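You operate a simulated robot arm through the tools that you are given. There is no shell and no other tool. Be economical: measure what you need, move in short steps, check, and stop when the job is done.

Carry out the task below with a simulated robot arm. There is one attempt and no reset: what you move stays moved.

## Task
Rub the grease off the oil door with the blue rag and wax that patch.
Fine: rag and wax brush go back. A coat counts when it lies all over at full strength: go over it till it gets no stronger. What is to be rubbed or washed off counts as gone when no trace of it is left.

The check looks at the end state, three seconds after you hand in, the way a careful person would. Anything else that was tipped, shoved, dropped, spilled or broken makes it a failure.

## Robot
A 6-joint arm with a two-finger parallel gripper, fixed in place. Base frame: the origin is at the foot of the arm, x ahead of it, y to its left, z up. Lengths are in mm, angles in degrees, forces in N, time in s.
With the tool pointing down near the work surface it reaches from about 340 to 820 mm from the base axis. Its first joint turns from -166.0 to 166.0 degrees. Payload 3.91 kg.
Tool frame: the origin (TCP) lies between the finger pads and is the grasp point; the fingertips stand 30 mm ahead of it; z points along the fingers, y is the line along which they close. Largest opening 110 mm; finger width 20, thickness 10; the body of the gripper, 48 by 112 mm, starts 55 mm behind the TCP.
Orientation is that of the tool frame in the base frame, as a unit quaternion [w, x, y, z]. With the fingers straight down and closing along the base's y, the tool's x points along the base's -x, its y along +y and its z along -z.

## Interface
- The arm moves only by the tool nudge_tool. Its arguments are lists of equal length, an entry for each row: "hand": the opening, from 0 (shut) to 1 (fully open); "offset": the shift along the tool's x, y, z in mm, a list of three; "angular": the turn, a rotation vector about the tool's x, y, z in degrees, a list of three. In form: {"hand": [hand, ...], "offset": [[dx, dy, dz], ...], "angular": [[rx, ry, rz], ...]}. A call has 1 to 10 rows; each row shifts and turns the commanded pose from where the row before left it, along the tool's axes as they then stand. Each row takes 0.2 s and may step no farther than 50 mm and 8.6 degrees from the row before; otherwise, or with a gripper value out of range, the whole call is refused. Where a pose cannot be reached the arm comes as near as it can. A force on the tool above 50 N (or 10 N above the force at the start of the call, whichever is more), or a blocked arm, ends the call early, and 0.2 s more pass. Each finger travels about 45 mm/s and halts on what it meets, pressing with about 22 N; the grip force reading is that of the motor and also rises with nothing between the fingers. The clock runs only during rows and for 0.2 s after the last one: add rows that do not move to give the fingers time. The reply holds the time, the measured pose of the TCP, the force on the tool along the base axes, the opening and the grip force, in the units named above and with some noise, with the torque about the TCP (base axes, N m) and any sound that the robot's microphone picked up, and new pictures: "views" is both (left out), scene, wrist or none.
- Cameras (640 x 400 px; columns grow to the right, rows downward): "scene" is fixed at [399.2, 498.4, 1065]; the picture's right is [-1.00, -0.09, 0.00], its down [-0.02, 0.26, -0.97] and it looks along [0.09, -0.96, -0.26] (base axes); focal length 220 px, centre (320, 200). "wrist" rides on the gripper at [77, 7, -115] in the tool frame; the picture's right is [-0.09, 1.00, 0.00], its down [-0.80, -0.07, -0.59] and it looks along [-0.59, -0.05, 0.80] (tool axes); focal length 270 px, centre (320, 200). There is no depth. A picture from a camera that has moved, and an enlarged one, comes with that camera's place and axes in the base frame and with its lens.
- raise_lower(by): slides the trunk up (or, below 0, down) by that many mm; the arm rides with it, the base frame stays. It gives what a move gives, with no picture.
- inspect(camera, box): a new picture of the part [left, top, right, bottom] of that camera's present view, enlarged. The clock stands still meanwhile.
- close_job(): hands the job in; it is judged then, once.

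Go step by step. Nothing tells you positions but the pictures and the camera data: compare them with the known pose of the tool, close in by small moves and look again before you grip or let go. The budget is 120 turns and 200 pictures, counting those below and the enlarged ones. Unless the task says otherwise, let go and move clear before handing in, and close with one line.

The tools are called after "Call:" as a command line: name --argument value ..., lists and objects as JSON in quotes. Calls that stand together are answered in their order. nudge_tool: Moves the arm, as the interface text tells. Its arguments: {"type":"object","properties":{"hand":{"type":"array","items":{"type":"number"}},"offset":{"type":"array","items":{"type":"array","items":{"type":"number"}}},"angular":{"type":"array","items":{"type":"array","items":{"type":"number"}}},"views":{"type":"string","enum":["both","scene","wrist","none"]}},"required":["hand","offset","angular"]} The other tools are called the same way: raise_lower (by) slides the trunk up or down; inspect (camera, box) takes an enlarged picture of a part of a camera's view; close_job () hands the job in.

At the start:

```text
t: 0.0
ee_pos: [295.1, -307.2, 1259.2]
tcp_rot: [0.0, 0.0, 1.0, 0.001]
contact_force: [0.4, -0.1, 0.2]
ft_torque: [-0.03, 0.04, -0.03]
gripper_width: 109.9
gripper_force: 0.0
trunk travel left (down, up): [-500.0, 110.0]
```

scene: 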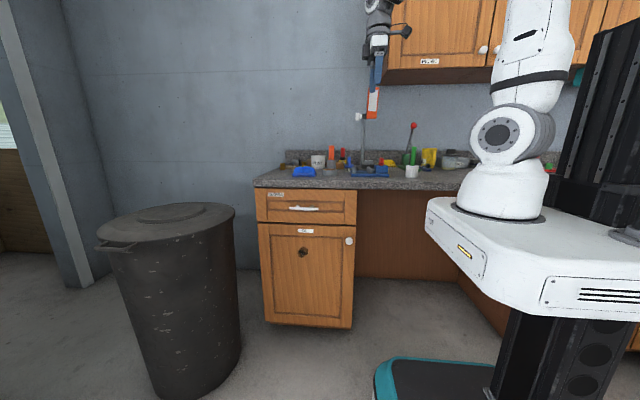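
wrist: 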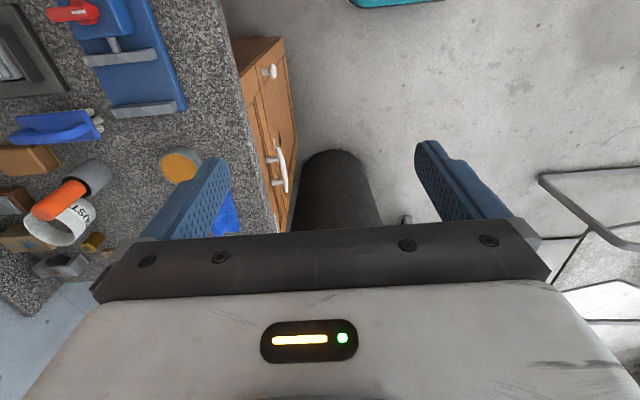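

I see a counter with tools on it, a drawer and a labelled cabinet door below with a dark spot on it. I'll enlarge the labels and the counter first.

Call:
inspect --camera "scene" --box '[250, 180, 370, 255]'

Call:
inspect --camera "scene" --box '[265, 110, 465, 190]'

Call:
inspect --camera "scene" --box '[380, 0, 640, 180]'

Call:
inspect --camera "wrist" --box '[0, 0, 320, 300]'

```text
5.33 times, centred on (310, 218) of scene
camera zoom: at [399.2, 498.4, 1065.0], right [-1.0, -0.09, 0.0], down [-0.02, 0.26, -0.97], along [0.09, -0.96, -0.26], focal length 1172 px, centre (373, 107)
```

zoom: 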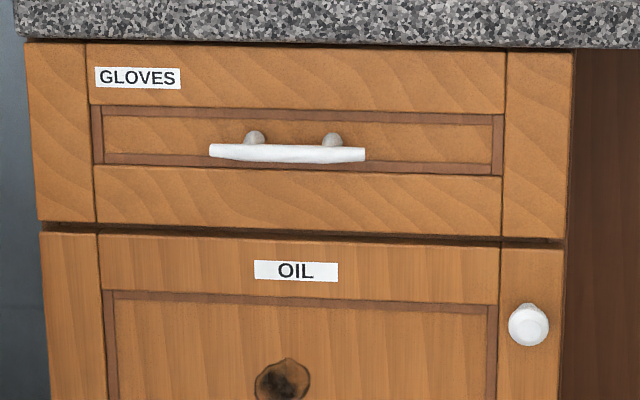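

```text
3.20 times, centred on (365, 150) of scene
camera zoom: at [399.2, 498.4, 1065.0], right [-1.0, -0.09, 0.0], down [-0.02, 0.26, -0.97], along [0.09, -0.96, -0.26], focal length 703 px, centre (176, 360)
```

zoom: 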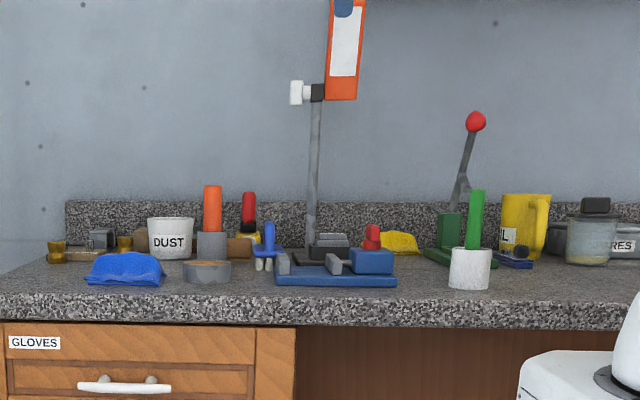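

```text
2.22 times, centred on (510, 90) of scene
camera zoom: at [399.2, 498.4, 1065.0], right [-1.0, -0.09, 0.0], down [-0.02, 0.26, -0.97], along [0.09, -0.96, -0.26], focal length 488 px, centre (-102, 444)
```

zoom: 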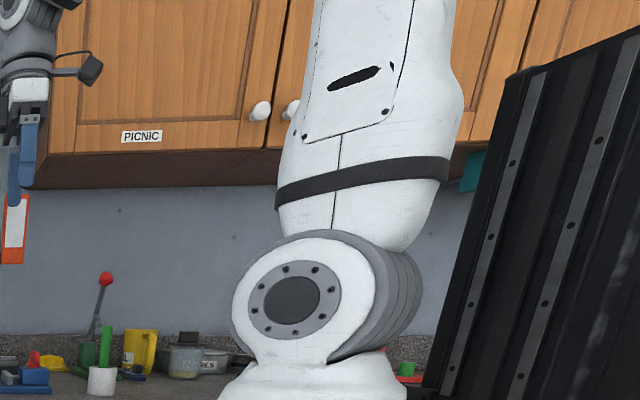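

```text
1.33 times, centred on (160, 150) of wrist
camera zoom: at [217.8, -298.8, 1373.4], right [0.09, 1.0, 0.0], down [0.8, -0.07, 0.59], along [0.59, -0.05, -0.8], focal length 360 px, centre (533, 267)
```

zoom: 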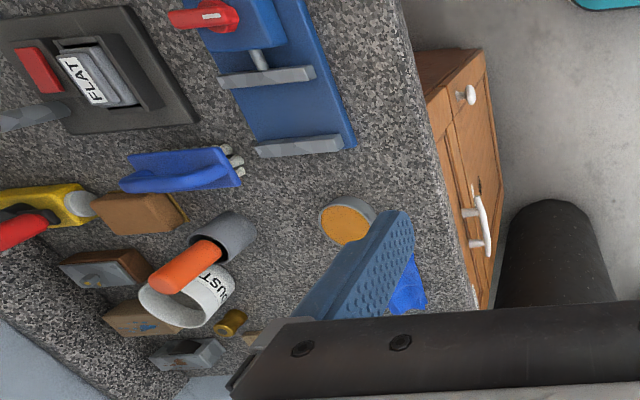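

The grease spot is on the OIL door below the GLOVES drawer, roughly at (575, -470, 534). I'll turn the wrist camera toward the counter to identify the items.

Call:
nudge_tool --hand '[1, 1, 1, 1, 1, 1, 1, 1]' --offset '[[-20, -20, 0], [-20, -20, 0], [0, 0, 0], [0, 0, 0], [0, 0, 0], [0, 0, 0], [0, 0, 0], [0, 0, 0]]' --angular '[[0, 0, 0], [0, 0, 0], [0, 0, 8], [0, 0, 8], [0, 0, 8], [0, 0, 8], [0, 0, 8], [0, 0, 0]]' --views "wrist"

```text
t: 1.8
ee_pos: [335.2, -345.8, 1258.3]
tcp_rot: [0.0, 0.343, 0.939, 0.0]
contact_force: [0.2, 0.7, -1.1]
ft_torque: [0.01, 0.01, -0.03]
gripper_width: 110.0
gripper_force: 0.1
trunk travel left (down, up): [-500.0, 110.0]
camera wrist: at [279.8, -290.2, 1373.4], right [0.71, 0.71, 0.0], down [0.57, -0.57, 0.59], along [0.42, -0.42, -0.8], focal length 270 px, centre (320, 200)
```

wrist: 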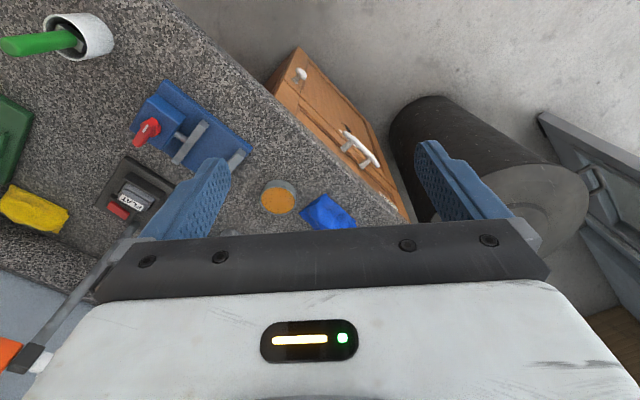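

The blue rag lies next to a tin of orange-yellow paste, which is probably the wax. I'll go forward for a view straight down.

Call:
nudge_tool --hand '[1, 1, 1, 1, 1]' --offset '[[-45, 0, 0], [-45, 0, 0], [-45, 0, 0], [-45, 0, 0], [0, 0, 0]]' --angular '[[0, 0, 0], [0, 0, 0], [0, 0, 0], [0, 0, 0], [0, 0, 0]]' --views "both"

```text
t: 3.0
ee_pos: [471.8, -463.0, 1259.0]
tcp_rot: [0.0, 0.342, 0.94, 0.0]
contact_force: [0.6, -0.3, 1.3]
ft_torque: [-0.02, 0.02, 0.04]
gripper_width: 110.0
gripper_force: 0.1
trunk travel left (down, up): [-500.0, 110.0]
camera wrist: at [416.0, -406.5, 1372.9], right [0.71, 0.71, 0.0], down [0.57, -0.57, 0.59], along [0.42, -0.42, -0.8], focal length 270 px, centre (320, 200)
```

scene: 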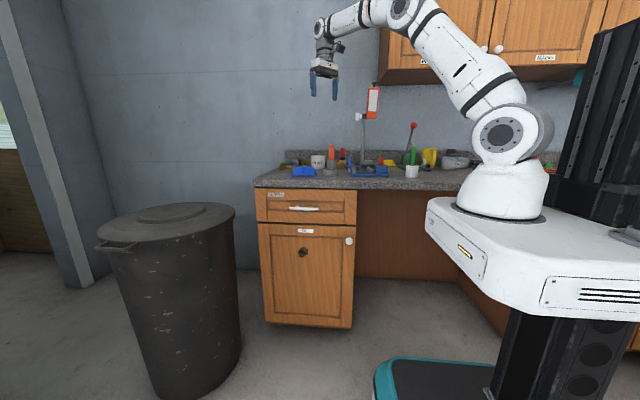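
wrist: 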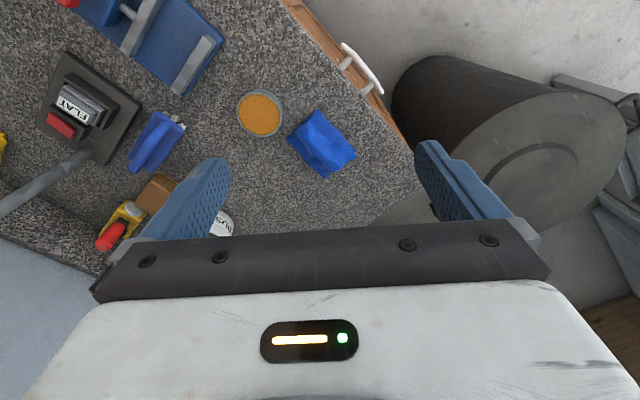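

The blue rag is near (568, -558) and the tin near (453, -595). I'll enlarge the views to find the wax brush.

Call:
inspect --camera "wrist" --box '[30, 40, 290, 200]'

Call:
inspect --camera "scene" --box '[275, 140, 355, 190]'

Call:
inspect --camera "scene" --box '[345, 140, 425, 190]'

Call:
inspect --camera "scene" --box '[400, 130, 500, 190]'

```text
2.46 times, centred on (160, 120) of wrist
camera zoom: at [416.0, -406.5, 1372.9], right [0.71, 0.71, 0.0], down [0.57, -0.57, 0.59], along [0.42, -0.42, -0.8], focal length 665 px, centre (714, 397)
```

zoom: 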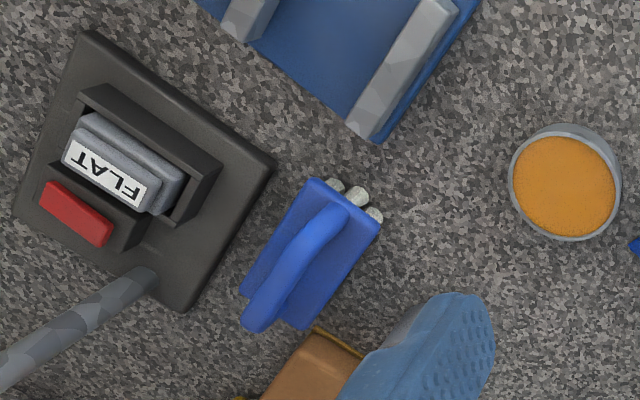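

```text
8.00 times, centred on (315, 165) of scene
camera zoom: at [399.2, 498.4, 1065.0], right [-1.0, -0.09, 0.0], down [-0.02, 0.26, -0.97], along [0.09, -0.96, -0.26], focal length 1758 px, centre (360, 480)
```

zoom: 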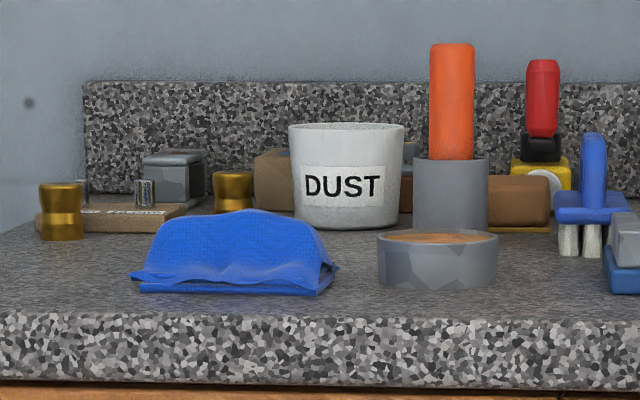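

```text
8.00 times, centred on (385, 165) of scene
camera zoom: at [399.2, 498.4, 1065.0], right [-1.0, -0.09, 0.0], down [-0.02, 0.26, -0.97], along [0.09, -0.96, -0.26], focal length 1758 px, centre (-200, 480)
```

zoom: 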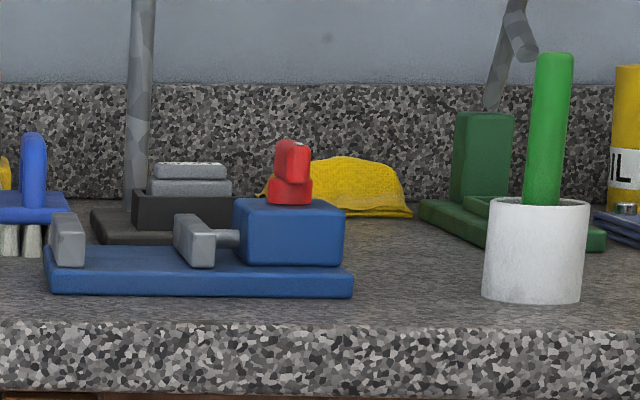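

```text
6.40 times, centred on (450, 160) of scene
camera zoom: at [399.2, 498.4, 1065.0], right [-1.0, -0.09, 0.0], down [-0.02, 0.26, -0.97], along [0.09, -0.96, -0.26], focal length 1406 px, centre (-512, 456)
```

zoom: 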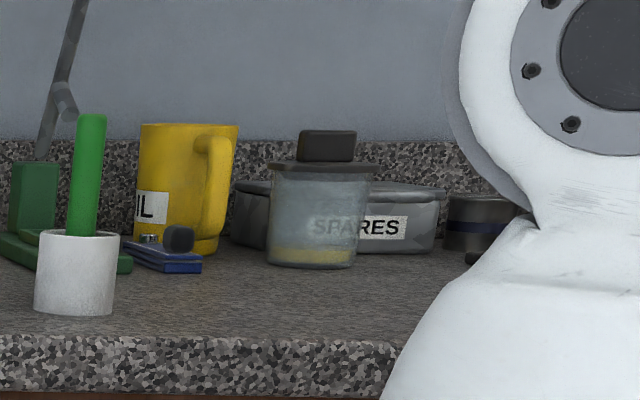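

There are two pot-stored handled tools (orange in a grey pot, green in a white pot), plus a blue scrubbing brush. I'll look into the pots from above to tell which one is the wax brush.

Call:
nudge_tool --hand '[1, 1, 1, 1, 1]' --offset '[[-26, -26, 0], [-26, -26, 0], [-26, -26, 0], [-26, -26, 0], [0, 0, 0]]' --angular '[[0, 0, 0], [0, 0, 0], [0, 0, 0], [0, 0, 0], [0, 0, 0]]' --views "wrist"

```text
t: 4.2
ee_pos: [459.9, -553.5, 1237.0]
tcp_rot: [0.0, 0.342, 0.94, 0.001]
contact_force: [1.0, -0.3, 0.2]
ft_torque: [0.0, 0.0, -0.01]
gripper_width: 110.0
gripper_force: 0.0
out of reach, approached as far as the arm can: row 2, 3, 4
trunk travel left (down, up): [-500.0, 110.0]
camera wrist: at [402.5, -497.0, 1350.7], right [0.71, 0.71, 0.0], down [0.57, -0.57, 0.59], along [0.42, -0.42, -0.8], focal length 270 px, centre (320, 200)
```

wrist: 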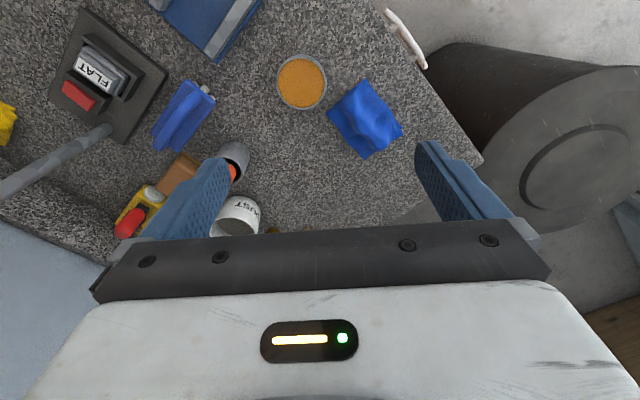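

The arm is at its reach limit at this height, so I'll lower the trunk.

Call:
raise_lower --by -150

```text
t: 6.0
ee_pos: [459.0, -552.3, 1087.7]
tcp_rot: [0.0, 0.342, 0.94, 0.0]
contact_force: [-0.2, -0.2, 0.3]
ft_torque: [-0.02, 0.0, 0.02]
gripper_width: 109.8
gripper_force: 0.1
trunk travel left (down, up): [-350.0, 260.0]
```

Call:
nudge_tool --hand '[0.3, 0.3, 0.3, 0.3, 0.3]' --offset '[[-10, -30, -20], [-10, -30, -20], [0, 0, -20], [0, 0, 0], [0, 0, 0]]' --angular '[[0, 0, 0], [0, 0, 0], [0, 0, 0], [0, 0, 0], [0, 0, 0]]' --views "wrist"

```text
t: 7.2
ee_pos: [420.5, -561.0, 1113.5]
tcp_rot: [0.0, 0.343, 0.939, 0.001]
contact_force: [0.1, -0.2, 0.1]
ft_torque: [0.01, -0.04, 0.02]
gripper_width: 33.1
gripper_force: 0.1
out of reach, approached as far as the arm can: row 1, 2, 3
trunk travel left (down, up): [-350.0, 260.0]
camera wrist: at [365.1, -504.1, 1227.0], right [0.71, 0.71, 0.0], down [0.57, -0.57, 0.59], along [0.42, -0.42, -0.8], focal length 270 px, centre (320, 200)
```

wrist: 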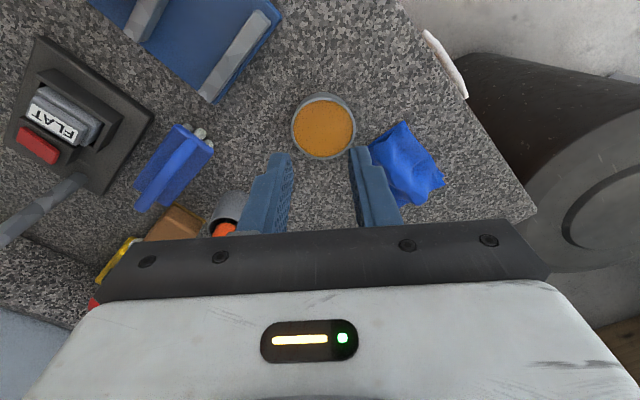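

The reach shrinks when the tool is high relative to the trunk, so I'll bring the trunk back up and lower the tool instead.

Call:
raise_lower --by 150

Call:
nudge_tool --hand '[0, 0, 0, 0, 0, 0, 0, 0]' --offset '[[30, 0, 30], [30, 0, 30], [30, -20, 30], [30, -40, 20], [0, -40, 0], [0, -40, 0], [0, -40, 0], [0, 0, 0]]' --angular '[[0, 0, 8], [0, 0, 8], [0, 0, 8], [0, 0, 8], [0, 0, 0], [0, 0, 0], [0, 0, 0], [0, 0, 0]]' --views "both"

```text
t: 8.9
ee_pos: [421.5, -559.2, 1263.1]
tcp_rot: [0.0, 0.341, 0.94, 0.0]
contact_force: [0.4, -0.2, 0.3]
ft_torque: [0.0, -0.02, 0.0]
gripper_width: 33.0
gripper_force: 0.1
trunk travel left (down, up): [-500.0, 110.0]
```

```text
refused: row 4 steps farther than a row can; nothing moved
```

Call:
nudge_tool --hand '[0, 0, 0, 0, 0, 0, 0, 0]' --offset '[[30, 0, 30], [30, 0, 30], [30, -20, 30], [30, -30, 20], [0, -45, 0], [0, -45, 0], [0, -45, 0], [0, 0, 0]]' --angular '[[0, 0, 8], [0, 0, 8], [0, 0, 8], [0, 0, 8], [0, 0, 0], [0, 0, 0], [0, 0, 0], [0, 0, 0]]' --views "both"

```text
t: 10.7
ee_pos: [174.6, -530.8, 1151.8]
tcp_rot: [0.0, 0.588, 0.809, 0.0]
contact_force: [0.0, -1.0, 0.8]
ft_torque: [0.0, 0.0, -0.02]
gripper_width: 0.3
gripper_force: 21.8
trunk travel left (down, up): [-500.0, 110.0]
camera wrist: at [155.6, -454.9, 1266.4], right [0.97, 0.22, 0.0], down [0.18, -0.78, 0.59], along [0.13, -0.58, -0.8], focal length 270 px, centre (320, 200)
```

scene: 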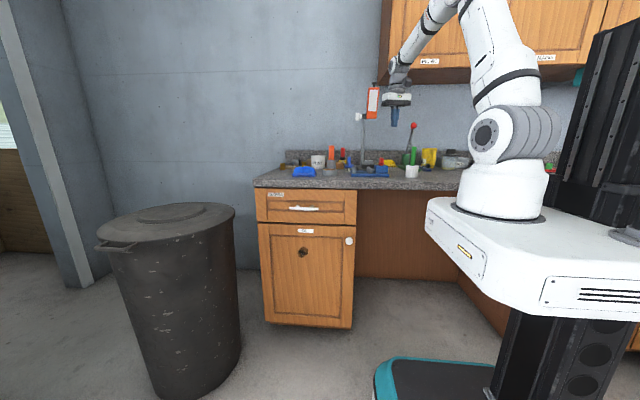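
wrist: 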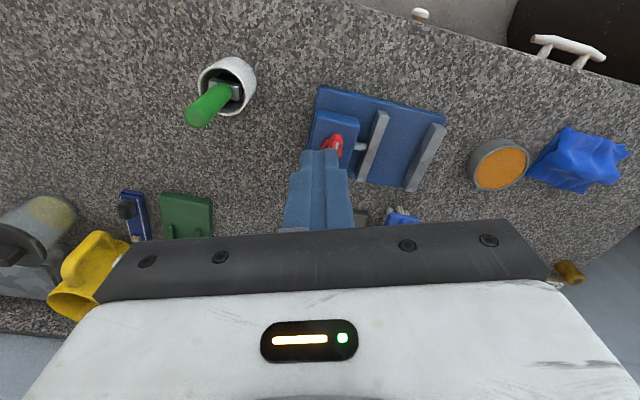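

Call:
inspect --camera "wrist" --box '[150, 30, 310, 130]'

Call:
nudge_tool --hand '[0, 0, 0, 0, 0, 0, 0]' --offset '[[40, 0, -20], [0, -45, -20], [0, -45, -20], [0, -45, 0], [0, -45, 0], [0, -45, 0], [0, 0, 0]]' --angular '[[0, 0, 0], [0, 0, 8], [0, 0, 0], [0, 0, 0], [0, 0, 0], [0, 0, 0], [0, 0, 0]]' --views "wrist"

```text
4.00 times, centred on (230, 80) of wrist
camera zoom: at [155.6, -454.9, 1266.4], right [0.97, 0.22, 0.0], down [0.18, -0.78, 0.59], along [0.13, -0.58, -0.8], focal length 1081 px, centre (680, 680)
```

zoom: 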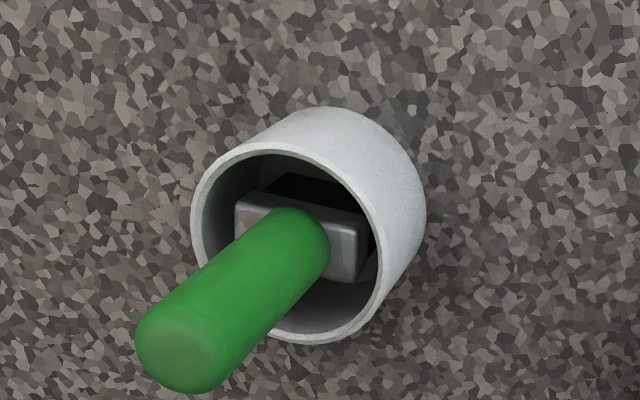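

```text
t: 12.3
ee_pos: [-59.4, -537.5, 1214.5]
tcp_rot: [0.0, 0.643, 0.766, -0.001]
contact_force: [0.4, 0.4, 1.0]
ft_torque: [-0.01, 0.0, -0.02]
gripper_width: 0.0
gripper_force: 22.3
trunk travel left (down, up): [-500.0, 110.0]
camera wrist: at [-67.3, -459.6, 1328.4], right [1.0, 0.09, 0.0], down [0.07, -0.8, 0.59], along [0.05, -0.59, -0.8], focal length 270 px, centre (320, 200)
```

wrist: 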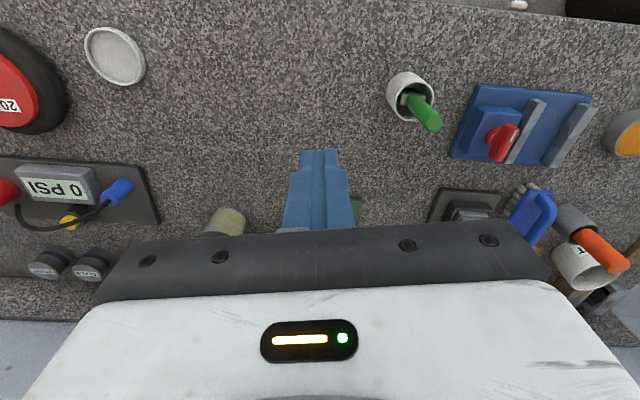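

Call:
inspect --camera "wrist" --box '[0, 0, 200, 125]'

Call:
inspect --camera "wrist" --box '[440, 90, 640, 330]'

Call:
inspect --camera "wrist" --box '[0, 140, 280, 300]'

```text
3.20 times, centred on (100, 62) of wrist
camera zoom: at [-67.3, -459.6, 1328.4], right [1.0, 0.09, 0.0], down [0.07, -0.8, 0.59], along [0.05, -0.59, -0.8], focal length 865 px, centre (1024, 640)
```

zoom: 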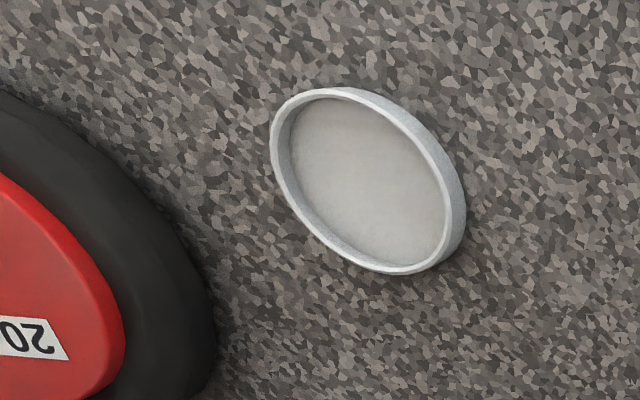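

```text
1.67 times, centred on (540, 210) of wrist
camera zoom: at [-67.3, -459.6, 1328.4], right [1.0, 0.09, 0.0], down [0.07, -0.8, 0.59], along [0.05, -0.59, -0.8], focal length 450 px, centre (-47, 183)
```

zoom: 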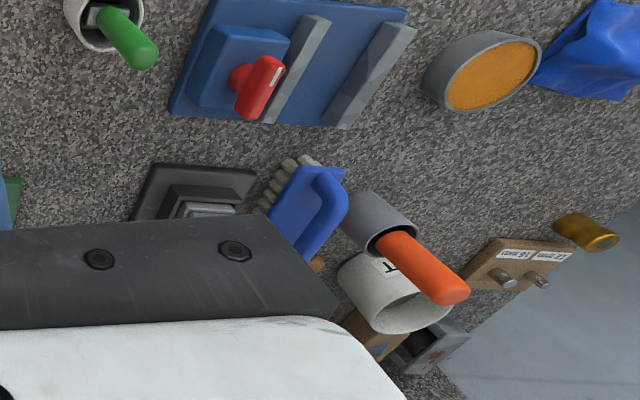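

```text
2.29 times, centred on (140, 220) of wrist
camera zoom: at [-67.3, -459.6, 1328.4], right [1.0, 0.09, 0.0], down [0.07, -0.8, 0.59], along [0.05, -0.59, -0.8], focal length 618 px, centre (731, 154)
```

zoom: 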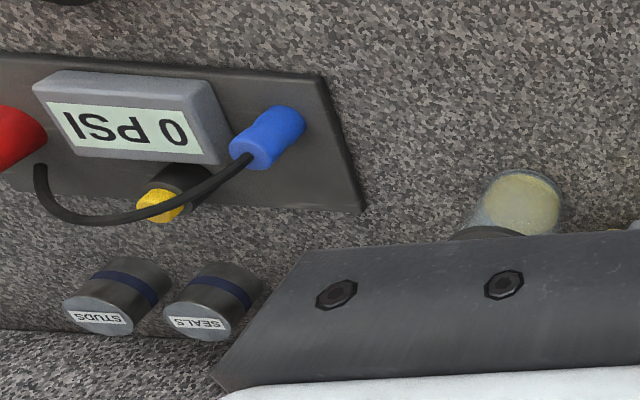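

The amber paste in the grey tin is the wax, and the orange brush in the matching grey pot beside it is the likely wax brush; the white dish is empty. I'll fetch the blue rag first, and move back above it.

Call:
nudge_tool --hand '[0, 0, 0, 0, 0, 0, 0, 0, 0, 0]' --offset '[[10, 46, 0], [10, 46, 0], [10, 46, 0], [0, 46, 0], [0, 46, 0], [0, 46, 0], [0, 46, 0], [0, 46, 0], [0, 46, 0], [0, 46, 0]]' --angular '[[0, 0, 0], [0, 0, 0], [0, 0, 0], [0, 0, 0], [0, 0, 0], [0, 0, 0], [0, 0, 0], [0, 0, 0], [0, 0, 0], [0, 0, 0]]' --views "none"

Call:
nudge_tool --hand '[1, 1, 1, 1, 1, 1]' --offset '[[0, 40, 30], [0, 40, 30], [0, 0, 30], [0, 0, 30], [0, 0, 0], [0, 0, 0]]' --angular '[[0, 0, 0], [0, 0, 0], [0, 0, 0], [0, 0, 0], [0, 0, 0], [0, 0, 0]]' --views "wrist"

```text
t: 14.5
ee_pos: [394.5, -431.6, 1210.9]
tcp_rot: [0.0, 0.643, 0.766, 0.0]
contact_force: [0.0, 0.1, -0.3]
ft_torque: [0.03, 0.02, 0.02]
gripper_width: 0.0
gripper_force: 21.6
trunk travel left (down, up): [-500.0, 110.0]
```

```text
t: 15.9
ee_pos: [468.5, -416.0, 1091.5]
tcp_rot: [-0.001, 0.642, 0.766, 0.0]
contact_force: [-0.2, 0.4, -0.1]
ft_torque: [0.01, -0.01, 0.0]
gripper_width: 109.9
gripper_force: 0.0
trunk travel left (down, up): [-500.0, 110.0]
camera wrist: at [461.2, -338.0, 1207.2], right [1.0, 0.09, 0.0], down [0.07, -0.8, 0.59], along [0.05, -0.59, -0.8], focal length 270 px, centre (320, 200)
```

wrist: 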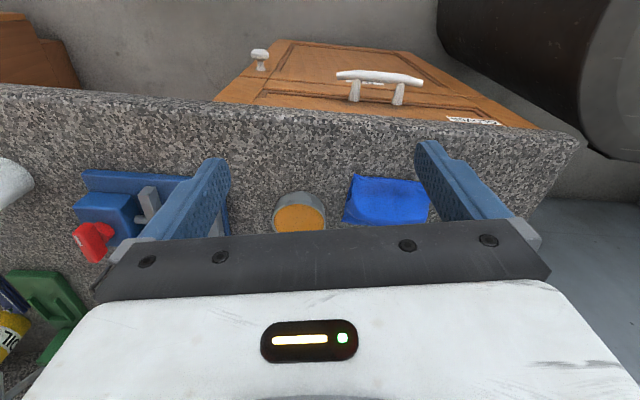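

Call:
nudge_tool --hand '[1, 1, 1, 1]' --offset '[[-30, 18, 0], [-30, 18, 0], [-30, 18, 0], [0, 0, 0]]' --angular '[[0, 0, 0], [0, 0, 0], [0, 0, 0], [0, 0, 0]]' --views "both"

```text
t: 16.9
ee_pos: [540.1, -495.4, 1093.5]
tcp_rot: [0.0, 0.643, 0.766, 0.0]
contact_force: [-0.7, 0.3, -0.7]
ft_torque: [-0.01, 0.02, -0.02]
gripper_width: 110.0
gripper_force: 0.2
trunk travel left (down, up): [-500.0, 110.0]
camera wrist: at [531.4, -417.6, 1208.0], right [1.0, 0.09, 0.0], down [0.07, -0.8, 0.59], along [0.05, -0.59, -0.8], focal length 270 px, centre (320, 200)
```

scene: 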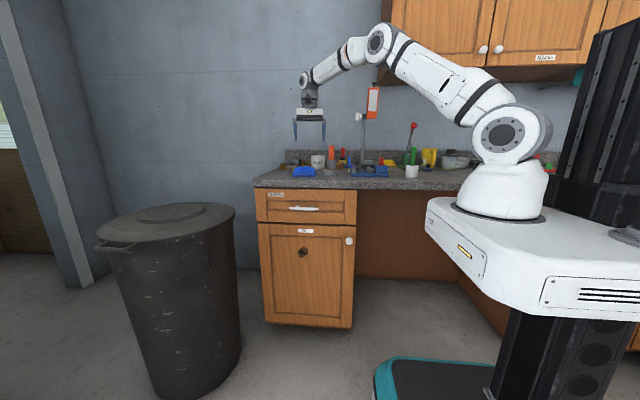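
wrist: 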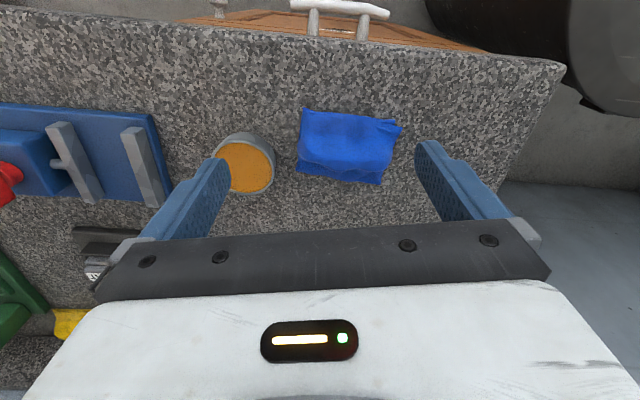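

The rag measures about 115 (x) by 85 (y) mm, centred near (577, -560). I'll turn the gripper so it closes along y.

Call:
nudge_tool --hand '[1, 1, 1, 1, 1, 1, 1, 1, 1, 1]' --offset '[[0, 0, 0], [0, 0, 0], [0, 0, 0], [0, 0, 0], [0, 0, 0], [0, 0, 0], [0, 0, 0], [0, 0, 0], [0, 0, 0], [0, 0, 0]]' --angular '[[0, 0, -8], [0, 0, -8], [0, 0, -8], [0, 0, -8], [0, 0, -8], [0, 0, -8], [0, 0, -8], [0, 0, -8], [0, 0, -8], [0, 0, -8]]' --views "none"

Call:
nudge_tool --hand '[1, 1, 1, 1, 1]' --offset '[[10, -30, 20], [10, -30, 30], [0, -5, 30], [0, 0, 0], [0, 0, 0]]' --angular '[[0, 0, 0], [0, 0, 0], [0, 0, 0], [0, 0, 0], [0, 0, 0]]' --views "both"

```text
t: 19.1
ee_pos: [539.6, -495.7, 1092.4]
tcp_rot: [0.001, -0.001, 1.0, 0.0]
contact_force: [0.1, 0.3, -1.1]
ft_torque: [-0.04, -0.01, 0.0]
gripper_width: 109.9
gripper_force: 0.1
trunk travel left (down, up): [-500.0, 110.0]
```

```text
t: 20.3
ee_pos: [516.1, -559.4, 1014.3]
tcp_rot: [0.0, 0.001, 1.0, 0.0]
contact_force: [0.6, 0.0, 0.7]
ft_torque: [-0.01, 0.01, -0.01]
gripper_width: 109.9
gripper_force: 0.0
trunk travel left (down, up): [-500.0, 110.0]
camera wrist: at [438.8, -551.4, 1129.0], right [0.09, 1.0, 0.0], down [0.8, -0.07, 0.59], along [0.59, -0.05, -0.8], focal length 270 px, centre (320, 200)
```

scene: 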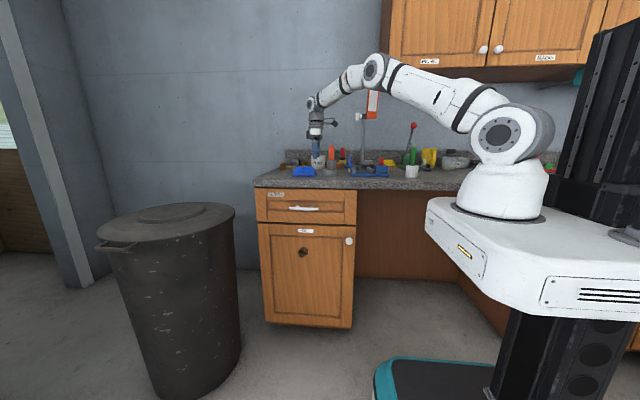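
wrist: 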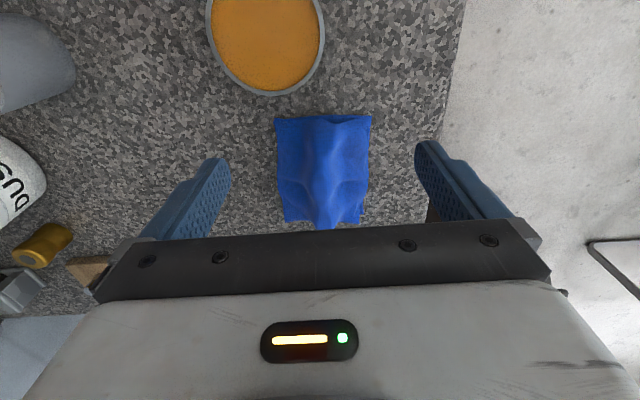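

The ridge runs along x, so the grip across y works. I'll turn 4.6° to match and move over the centre at (583, -560).

Call:
nudge_tool --hand '[1, 1, 1, 1, 1]' --offset '[[-34, 0, 0], [-33, 0, 0], [0, 0, 20], [0, 0, 20], [0, 0, 0]]' --angular '[[0, 0, 0], [0, 0, 4.6], [0, 0, 0], [0, 0, 0], [0, 0, 0]]' --views "both"

```text
t: 21.5
ee_pos: [578.9, -553.0, 971.1]
tcp_rot: [0.0, 0.04, 0.999, 0.001]
contact_force: [0.1, -0.4, 0.5]
ft_torque: [0.0, 0.01, 0.05]
gripper_width: 110.1
gripper_force: 0.0
out of reach, approached as far as the arm can: row 2
trunk travel left (down, up): [-500.0, 110.0]
camera wrist: at [501.7, -539.7, 1086.5], right [0.17, 0.99, 0.0], down [0.79, -0.14, 0.59], along [0.59, -0.1, -0.8], focal length 270 px, centre (320, 200)
```

scene: 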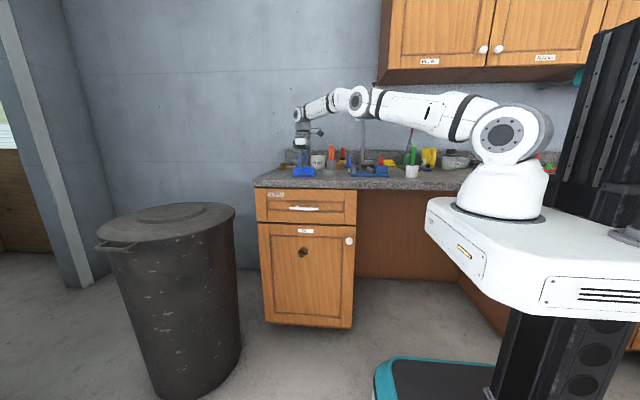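
wrist: 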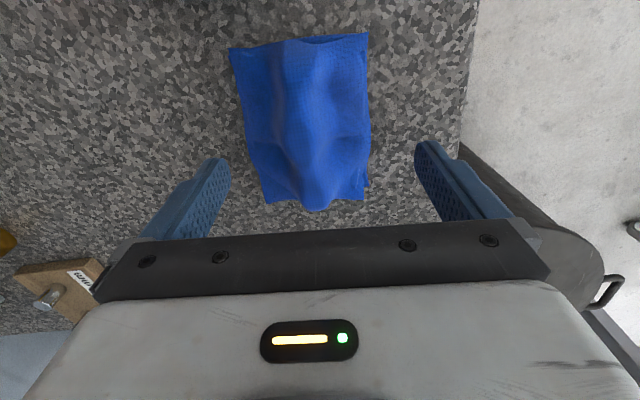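

The rag is confirmed centred near (583, -563). I'll shift 10 mm in y and descend.

Call:
nudge_tool --hand '[1, 1, 1, 1, 1]' --offset '[[-4, -10, 10], [0, 0, 10], [0, 0, 10], [0, 0, 8], [0, 0, 0]]' --angular '[[0, 0, 0], [0, 0, 0], [0, 0, 0], [0, 0, 0], [0, 0, 0]]' --views "both"

Call:
inspect --camera "scene" --box '[270, 130, 350, 190]'

```text
t: 22.7
ee_pos: [583.2, -564.8, 932.6]
tcp_rot: [0.0, 0.04, 0.999, 0.0]
contact_force: [0.6, -0.3, -0.4]
ft_torque: [-0.02, 0.03, -0.01]
gripper_width: 110.1
gripper_force: 0.0
trunk travel left (down, up): [-500.0, 110.0]
camera wrist: at [506.0, -549.7, 1046.8], right [0.17, 0.99, 0.0], down [0.79, -0.13, 0.59], along [0.59, -0.1, -0.8], focal length 270 px, centre (320, 200)
```

scene: 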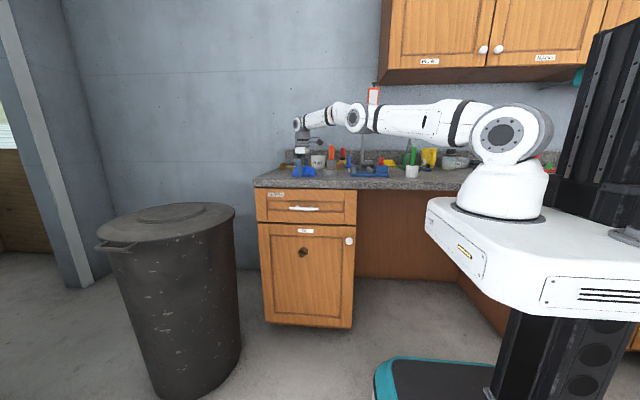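
wrist: 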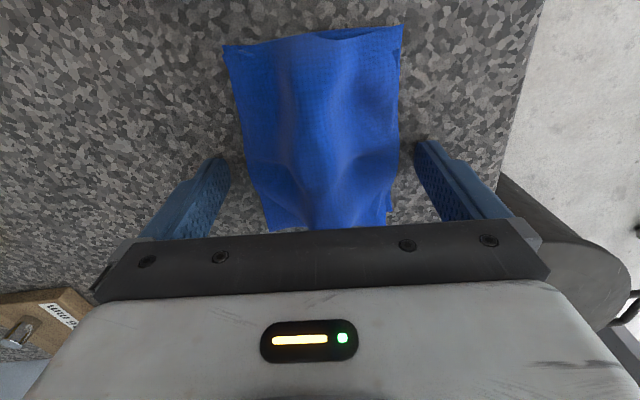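

```text
6.67 times, centred on (310, 160) of scene
camera zoom: at [399.2, 498.4, 1065.0], right [-1.0, -0.09, 0.0], down [-0.02, 0.26, -0.97], along [0.09, -0.96, -0.26], focal length 1465 px, centre (387, 467)
```

zoom: 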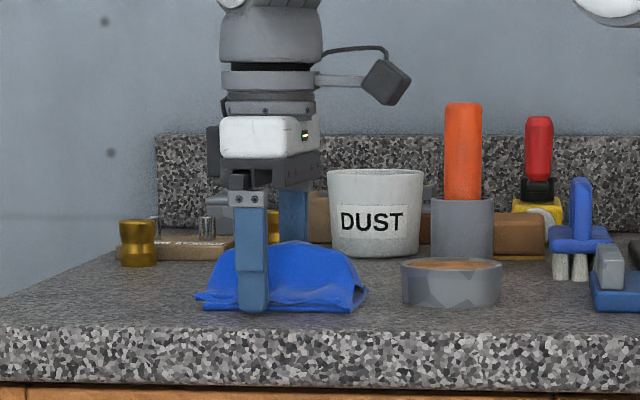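

The fingers straddle the rag near the counter surface. I'll close on it.

Call:
nudge_tool --hand '[1, 0.6, 0.3, 0, 0, 0, 0, 0]' --offset '[[0, 0, 3], [0, 0, 0], [0, 0, 0], [0, 0, 0], [0, 0, 0], [0, 0, 0], [0, 0, 0], [0, 0, 0]]' --angular '[[0, 0, 0], [0, 0, 0], [0, 0, 0], [0, 0, 0], [0, 0, 0], [0, 0, 0], [0, 0, 0], [0, 0, 0]]' --views "both"

Call:
inspect --camera "scene" --box '[270, 130, 350, 190]'

```text
t: 24.5
ee_pos: [584.6, -564.5, 930.6]
tcp_rot: [0.0, 0.04, 0.999, -0.001]
contact_force: [1.0, -0.3, 2.4]
ft_torque: [0.09, -0.03, -0.09]
gripper_width: 79.0
gripper_force: 21.7
trunk travel left (down, up): [-500.0, 110.0]
camera wrist: at [505.9, -549.7, 1044.2], right [0.17, 0.99, 0.0], down [0.79, -0.13, 0.59], along [0.59, -0.1, -0.8], focal length 270 px, centre (320, 200)
```

scene: 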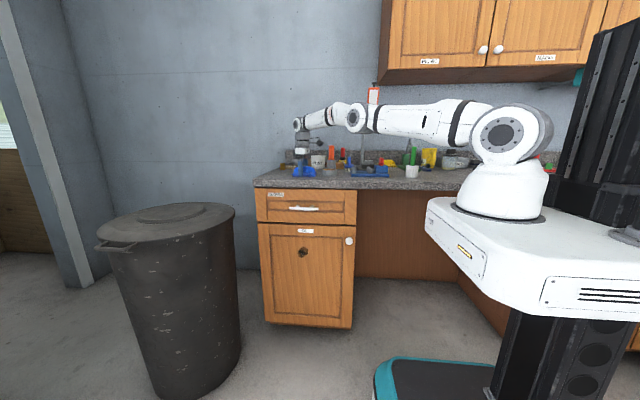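
wrist: 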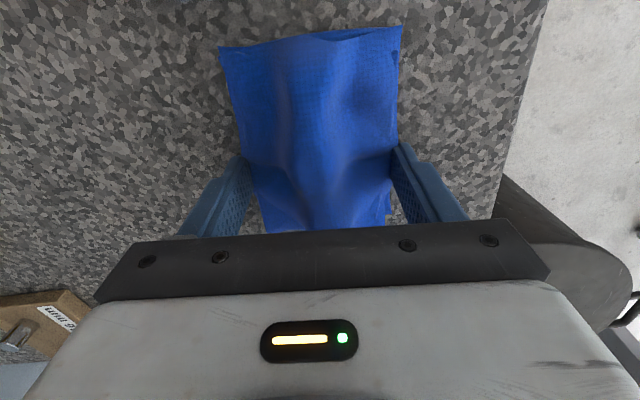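

```text
6.67 times, centred on (310, 160) of scene
camera zoom: at [399.2, 498.4, 1065.0], right [-1.0, -0.09, 0.0], down [-0.02, 0.26, -0.97], along [0.09, -0.96, -0.26], focal length 1465 px, centre (387, 467)
```

zoom: 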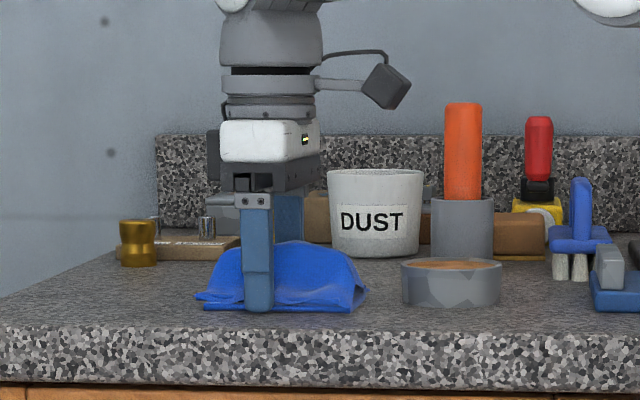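

The rag is gripped at 79 mm. I'll lift it and check that it comes along.

Call:
nudge_tool --hand '[0, 0, 0, 0, 0]' --offset '[[0, 0, -5], [0, 0, -10], [0, 0, -20], [0, 0, -20], [0, 0, 0]]' --angular '[[0, 0, 0], [0, 0, 0], [0, 0, 0], [0, 0, 0], [0, 0, 0]]' --views "wrist"

Call:
inspect --camera "scene" --box '[270, 130, 350, 190]'

```text
t: 25.7
ee_pos: [580.3, -561.2, 984.7]
tcp_rot: [0.0, 0.041, 0.999, 0.0]
contact_force: [0.5, 0.5, -1.0]
ft_torque: [0.0, -0.03, -0.03]
gripper_width: 79.6
gripper_force: 21.7
out of reach, approached as far as the arm can: row 4
trunk travel left (down, up): [-500.0, 110.0]
camera wrist: at [503.0, -546.9, 1099.4], right [0.17, 0.99, 0.0], down [0.79, -0.13, 0.59], along [0.59, -0.1, -0.8], focal length 270 px, centre (320, 200)
```

wrist: 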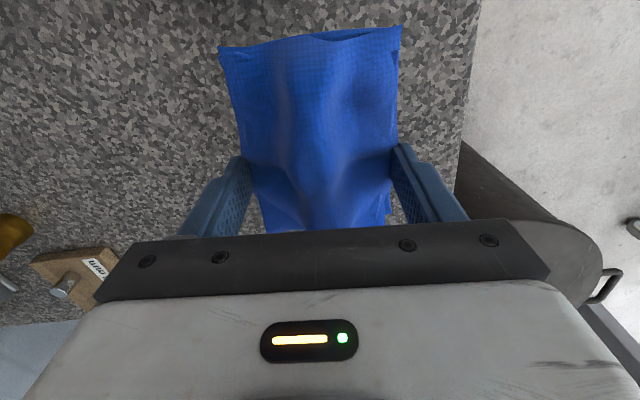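

```text
6.67 times, centred on (310, 160) of scene
camera zoom: at [399.2, 498.4, 1065.0], right [-1.0, -0.09, 0.0], down [-0.02, 0.26, -0.97], along [0.09, -0.96, -0.26], focal length 1465 px, centre (387, 467)
```

zoom: 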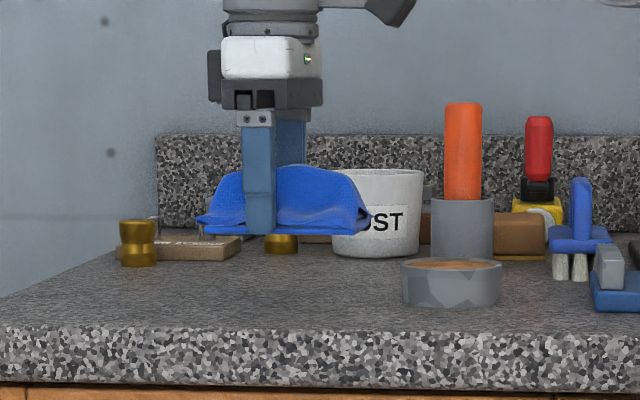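

The rag lifts cleanly, with its flat underside level with the fingertips. I'll move out in front of the counter and turn the tool toward the door.

Call:
nudge_tool --hand '[0, 0, 0, 0, 0, 0, 0]' --offset '[[0, 40, -5], [0, 45, 0], [0, 45, 0], [0, 45, 0], [0, 45, 0], [0, 45, 0], [0, 0, 0]]' --angular '[[0, 0, -4.6], [0, 0, 0], [0, 0, 0], [0, 0, 0], [0, 0, 0], [0, 0, 0], [0, 0, 0]]' --views "none"

Call:
nudge_tool --hand '[0, 0, 0, 0, 0, 0, 0, 0, 0, 0]' --offset '[[0, 0, 0], [0, 0, 0], [0, 0, 0], [0, 0, 0], [0, 0, 0], [0, 0, 0], [0, 0, 0], [0, 0, 0], [0, 0, 0], [0, 0, 0]]' --angular '[[8, 0, 0], [8, 0, 0], [8, 0, 0], [8, 0, 0], [8, 0, 0], [8, 0, 0], [8, 0, 0], [8, 0, 0], [8, 0, 0], [8, 0, 0]]' --views "both"

```text
t: 27.3
ee_pos: [584.4, -296.3, 989.8]
tcp_rot: [0.0, 0.0, 1.0, 0.001]
contact_force: [0.7, -0.4, -0.3]
ft_torque: [-0.03, -0.01, 0.01]
gripper_width: 79.2
gripper_force: 21.8
trunk travel left (down, up): [-500.0, 110.0]
```

```text
t: 29.5
ee_pos: [585.2, -295.9, 989.6]
tcp_rot: [0.001, 0.0, 0.765, -0.645]
contact_force: [-0.9, 1.1, -0.5]
ft_torque: [0.02, -0.02, -0.03]
gripper_width: 79.1
gripper_force: 21.3
trunk travel left (down, up): [-500.0, 110.0]
camera wrist: at [505.7, -180.5, 1002.0], right [0.09, 0.17, -0.98], down [0.8, 0.57, 0.17], along [0.59, -0.8, -0.09], focal length 270 px, centre (320, 200)
```

scene: 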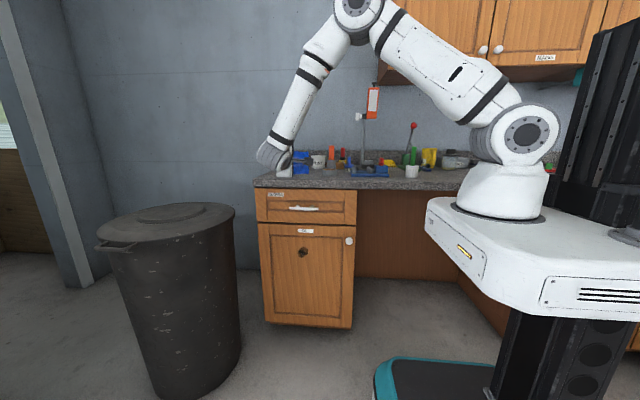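
wrist: 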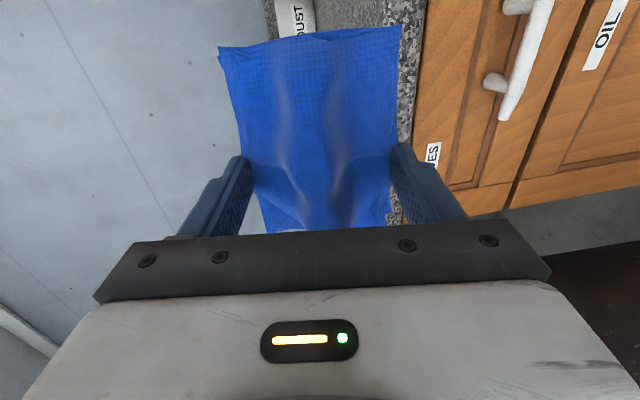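

The rag now faces the door. I'll finish the turn and lower the trunk to the spot's height.

Call:
nudge_tool --hand '[0, 0, 0]' --offset '[[0, 0, 0], [0, 0, 0], [0, 0, 0]]' --angular '[[5, 0, 0], [5, 0, 0], [0, 0, 0]]' --views "none"

Call:
raise_lower --by -300

Call:
raise_lower --by -120

Call:
nudge_tool --hand '[0]' --offset '[[0, 0, 0]]' --angular '[[0, 0, 0]]' --views "both"

```text
t: 30.3
ee_pos: [581.9, -296.5, 990.3]
tcp_rot: [0.0, 0.0, -0.706, 0.708]
contact_force: [-0.1, -0.4, -1.6]
ft_torque: [0.02, 0.03, -0.02]
gripper_width: 79.3
gripper_force: 22.2
trunk travel left (down, up): [-500.0, 110.0]
```

```text
t: 33.3
ee_pos: [582.0, -295.8, 689.1]
tcp_rot: [0.0, 0.001, 0.707, -0.707]
contact_force: [-0.4, 0.0, -1.2]
ft_torque: [0.01, -0.02, 0.03]
gripper_width: 79.5
gripper_force: 22.5
trunk travel left (down, up): [-200.0, 410.0]
```

```text
t: 34.8
ee_pos: [582.7, -296.0, 570.1]
tcp_rot: [0.0, -0.001, -0.707, 0.707]
contact_force: [0.6, 0.3, -0.3]
ft_torque: [-0.01, -0.01, -0.03]
gripper_width: 79.2
gripper_force: 22.1
trunk travel left (down, up): [-80.0, 530.0]
```

```text
t: 35.2
ee_pos: [583.6, -296.5, 567.9]
tcp_rot: [0.0, 0.0, 0.707, -0.707]
contact_force: [0.3, 0.1, -0.2]
ft_torque: [0.0, -0.02, 0.01]
gripper_width: 79.2
gripper_force: 21.4
trunk travel left (down, up): [-80.0, 530.0]
camera wrist: at [504.4, -180.4, 562.3], right [0.09, 0.0, -1.0], down [0.8, 0.59, 0.07], along [0.59, -0.8, 0.05], focal length 270 px, centre (320, 200)
```

scene: 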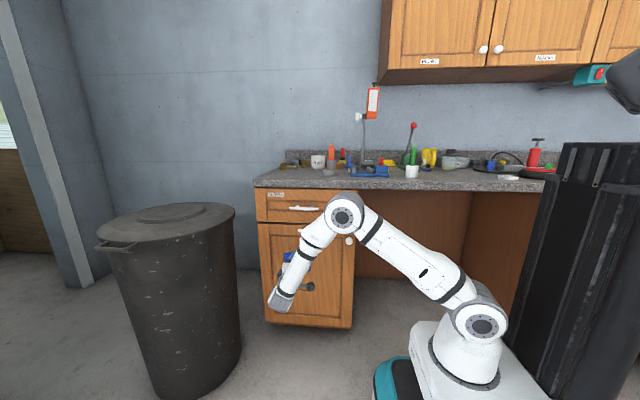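
wrist: 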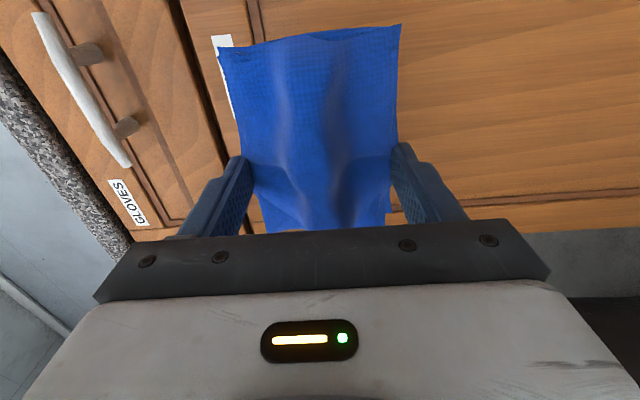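

I estimate the door face at y≈-452 and the spot at about (572, -452, 544). I'll approach, then close in with small steps until contact.

Call:
nudge_tool --hand '[0, 0, 0, 0, 0]' --offset '[[10, 24, 30], [0, 0, 30], [0, 0, 30], [0, 0, 10], [0, 0, 0]]' --angular '[[0, 0, 0], [0, 0, 0], [0, 0, 0], [0, 0, 0], [0, 0, 0]]' --views "both"

```text
t: 36.4
ee_pos: [573.1, -395.0, 542.1]
tcp_rot: [0.0, 0.0, 0.708, -0.707]
contact_force: [-0.2, -0.8, -1.4]
ft_torque: [0.01, -0.05, 0.0]
gripper_width: 79.4
gripper_force: 21.7
trunk travel left (down, up): [-80.0, 530.0]
camera wrist: at [494.8, -280.0, 537.3], right [0.09, 0.0, -1.0], down [0.8, 0.59, 0.07], along [0.59, -0.8, 0.05], focal length 270 px, centre (320, 200)
```

scene: 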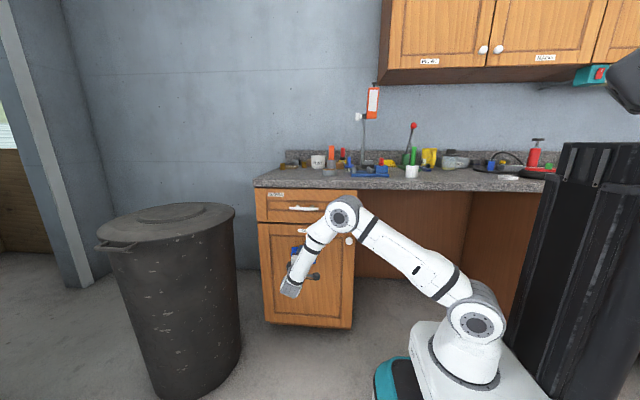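
wrist: 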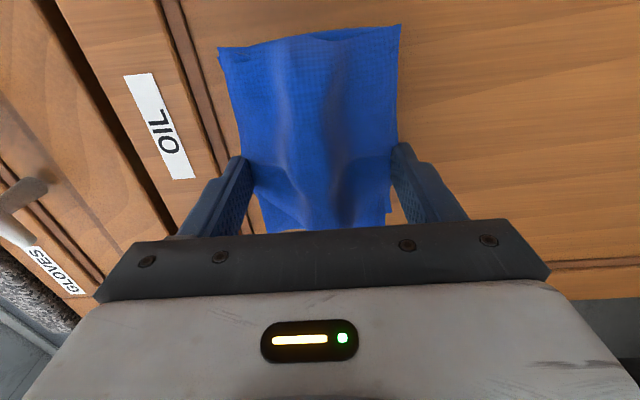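

Call:
nudge_tool --hand '[0, 0, 0, 0, 0, 0]' --offset '[[0, 2, 10], [0, 0, 8], [0, 0, 5], [0, 0, 4], [0, 0, 3], [0, 0, 0]]' --angular '[[0, 0, 0], [0, 0, 0], [0, 0, 0], [0, 0, 0], [0, 0, 0], [0, 0, 0]]' --views "none"

```text
t: 37.8
ee_pos: [573.1, -425.9, 543.5]
tcp_rot: [0.0, 0.0, -0.707, 0.707]
contact_force: [0.0, 0.3, -0.9]
ft_torque: [0.03, 0.01, 0.03]
gripper_width: 79.1
gripper_force: 22.1
trunk travel left (down, up): [-80.0, 530.0]
```

Call:
nudge_tool --hand '[0, 0, 0, 0]' --offset '[[0, 0, 2], [0, 0, 2], [0, 0, 2], [0, 0, 0]]' --angular '[[0, 0, 0], [0, 0, 0], [0, 0, 0], [0, 0, 0]]' --views "none"

```text
t: 38.8
ee_pos: [572.3, -430.4, 544.0]
tcp_rot: [0.0, 0.0, -0.707, 0.707]
contact_force: [-7.7, 34.8, -0.3]
ft_torque: [0.27, 0.08, -0.28]
gripper_width: 79.0
gripper_force: 21.9
trunk travel left (down, up): [-80.0, 530.0]
```

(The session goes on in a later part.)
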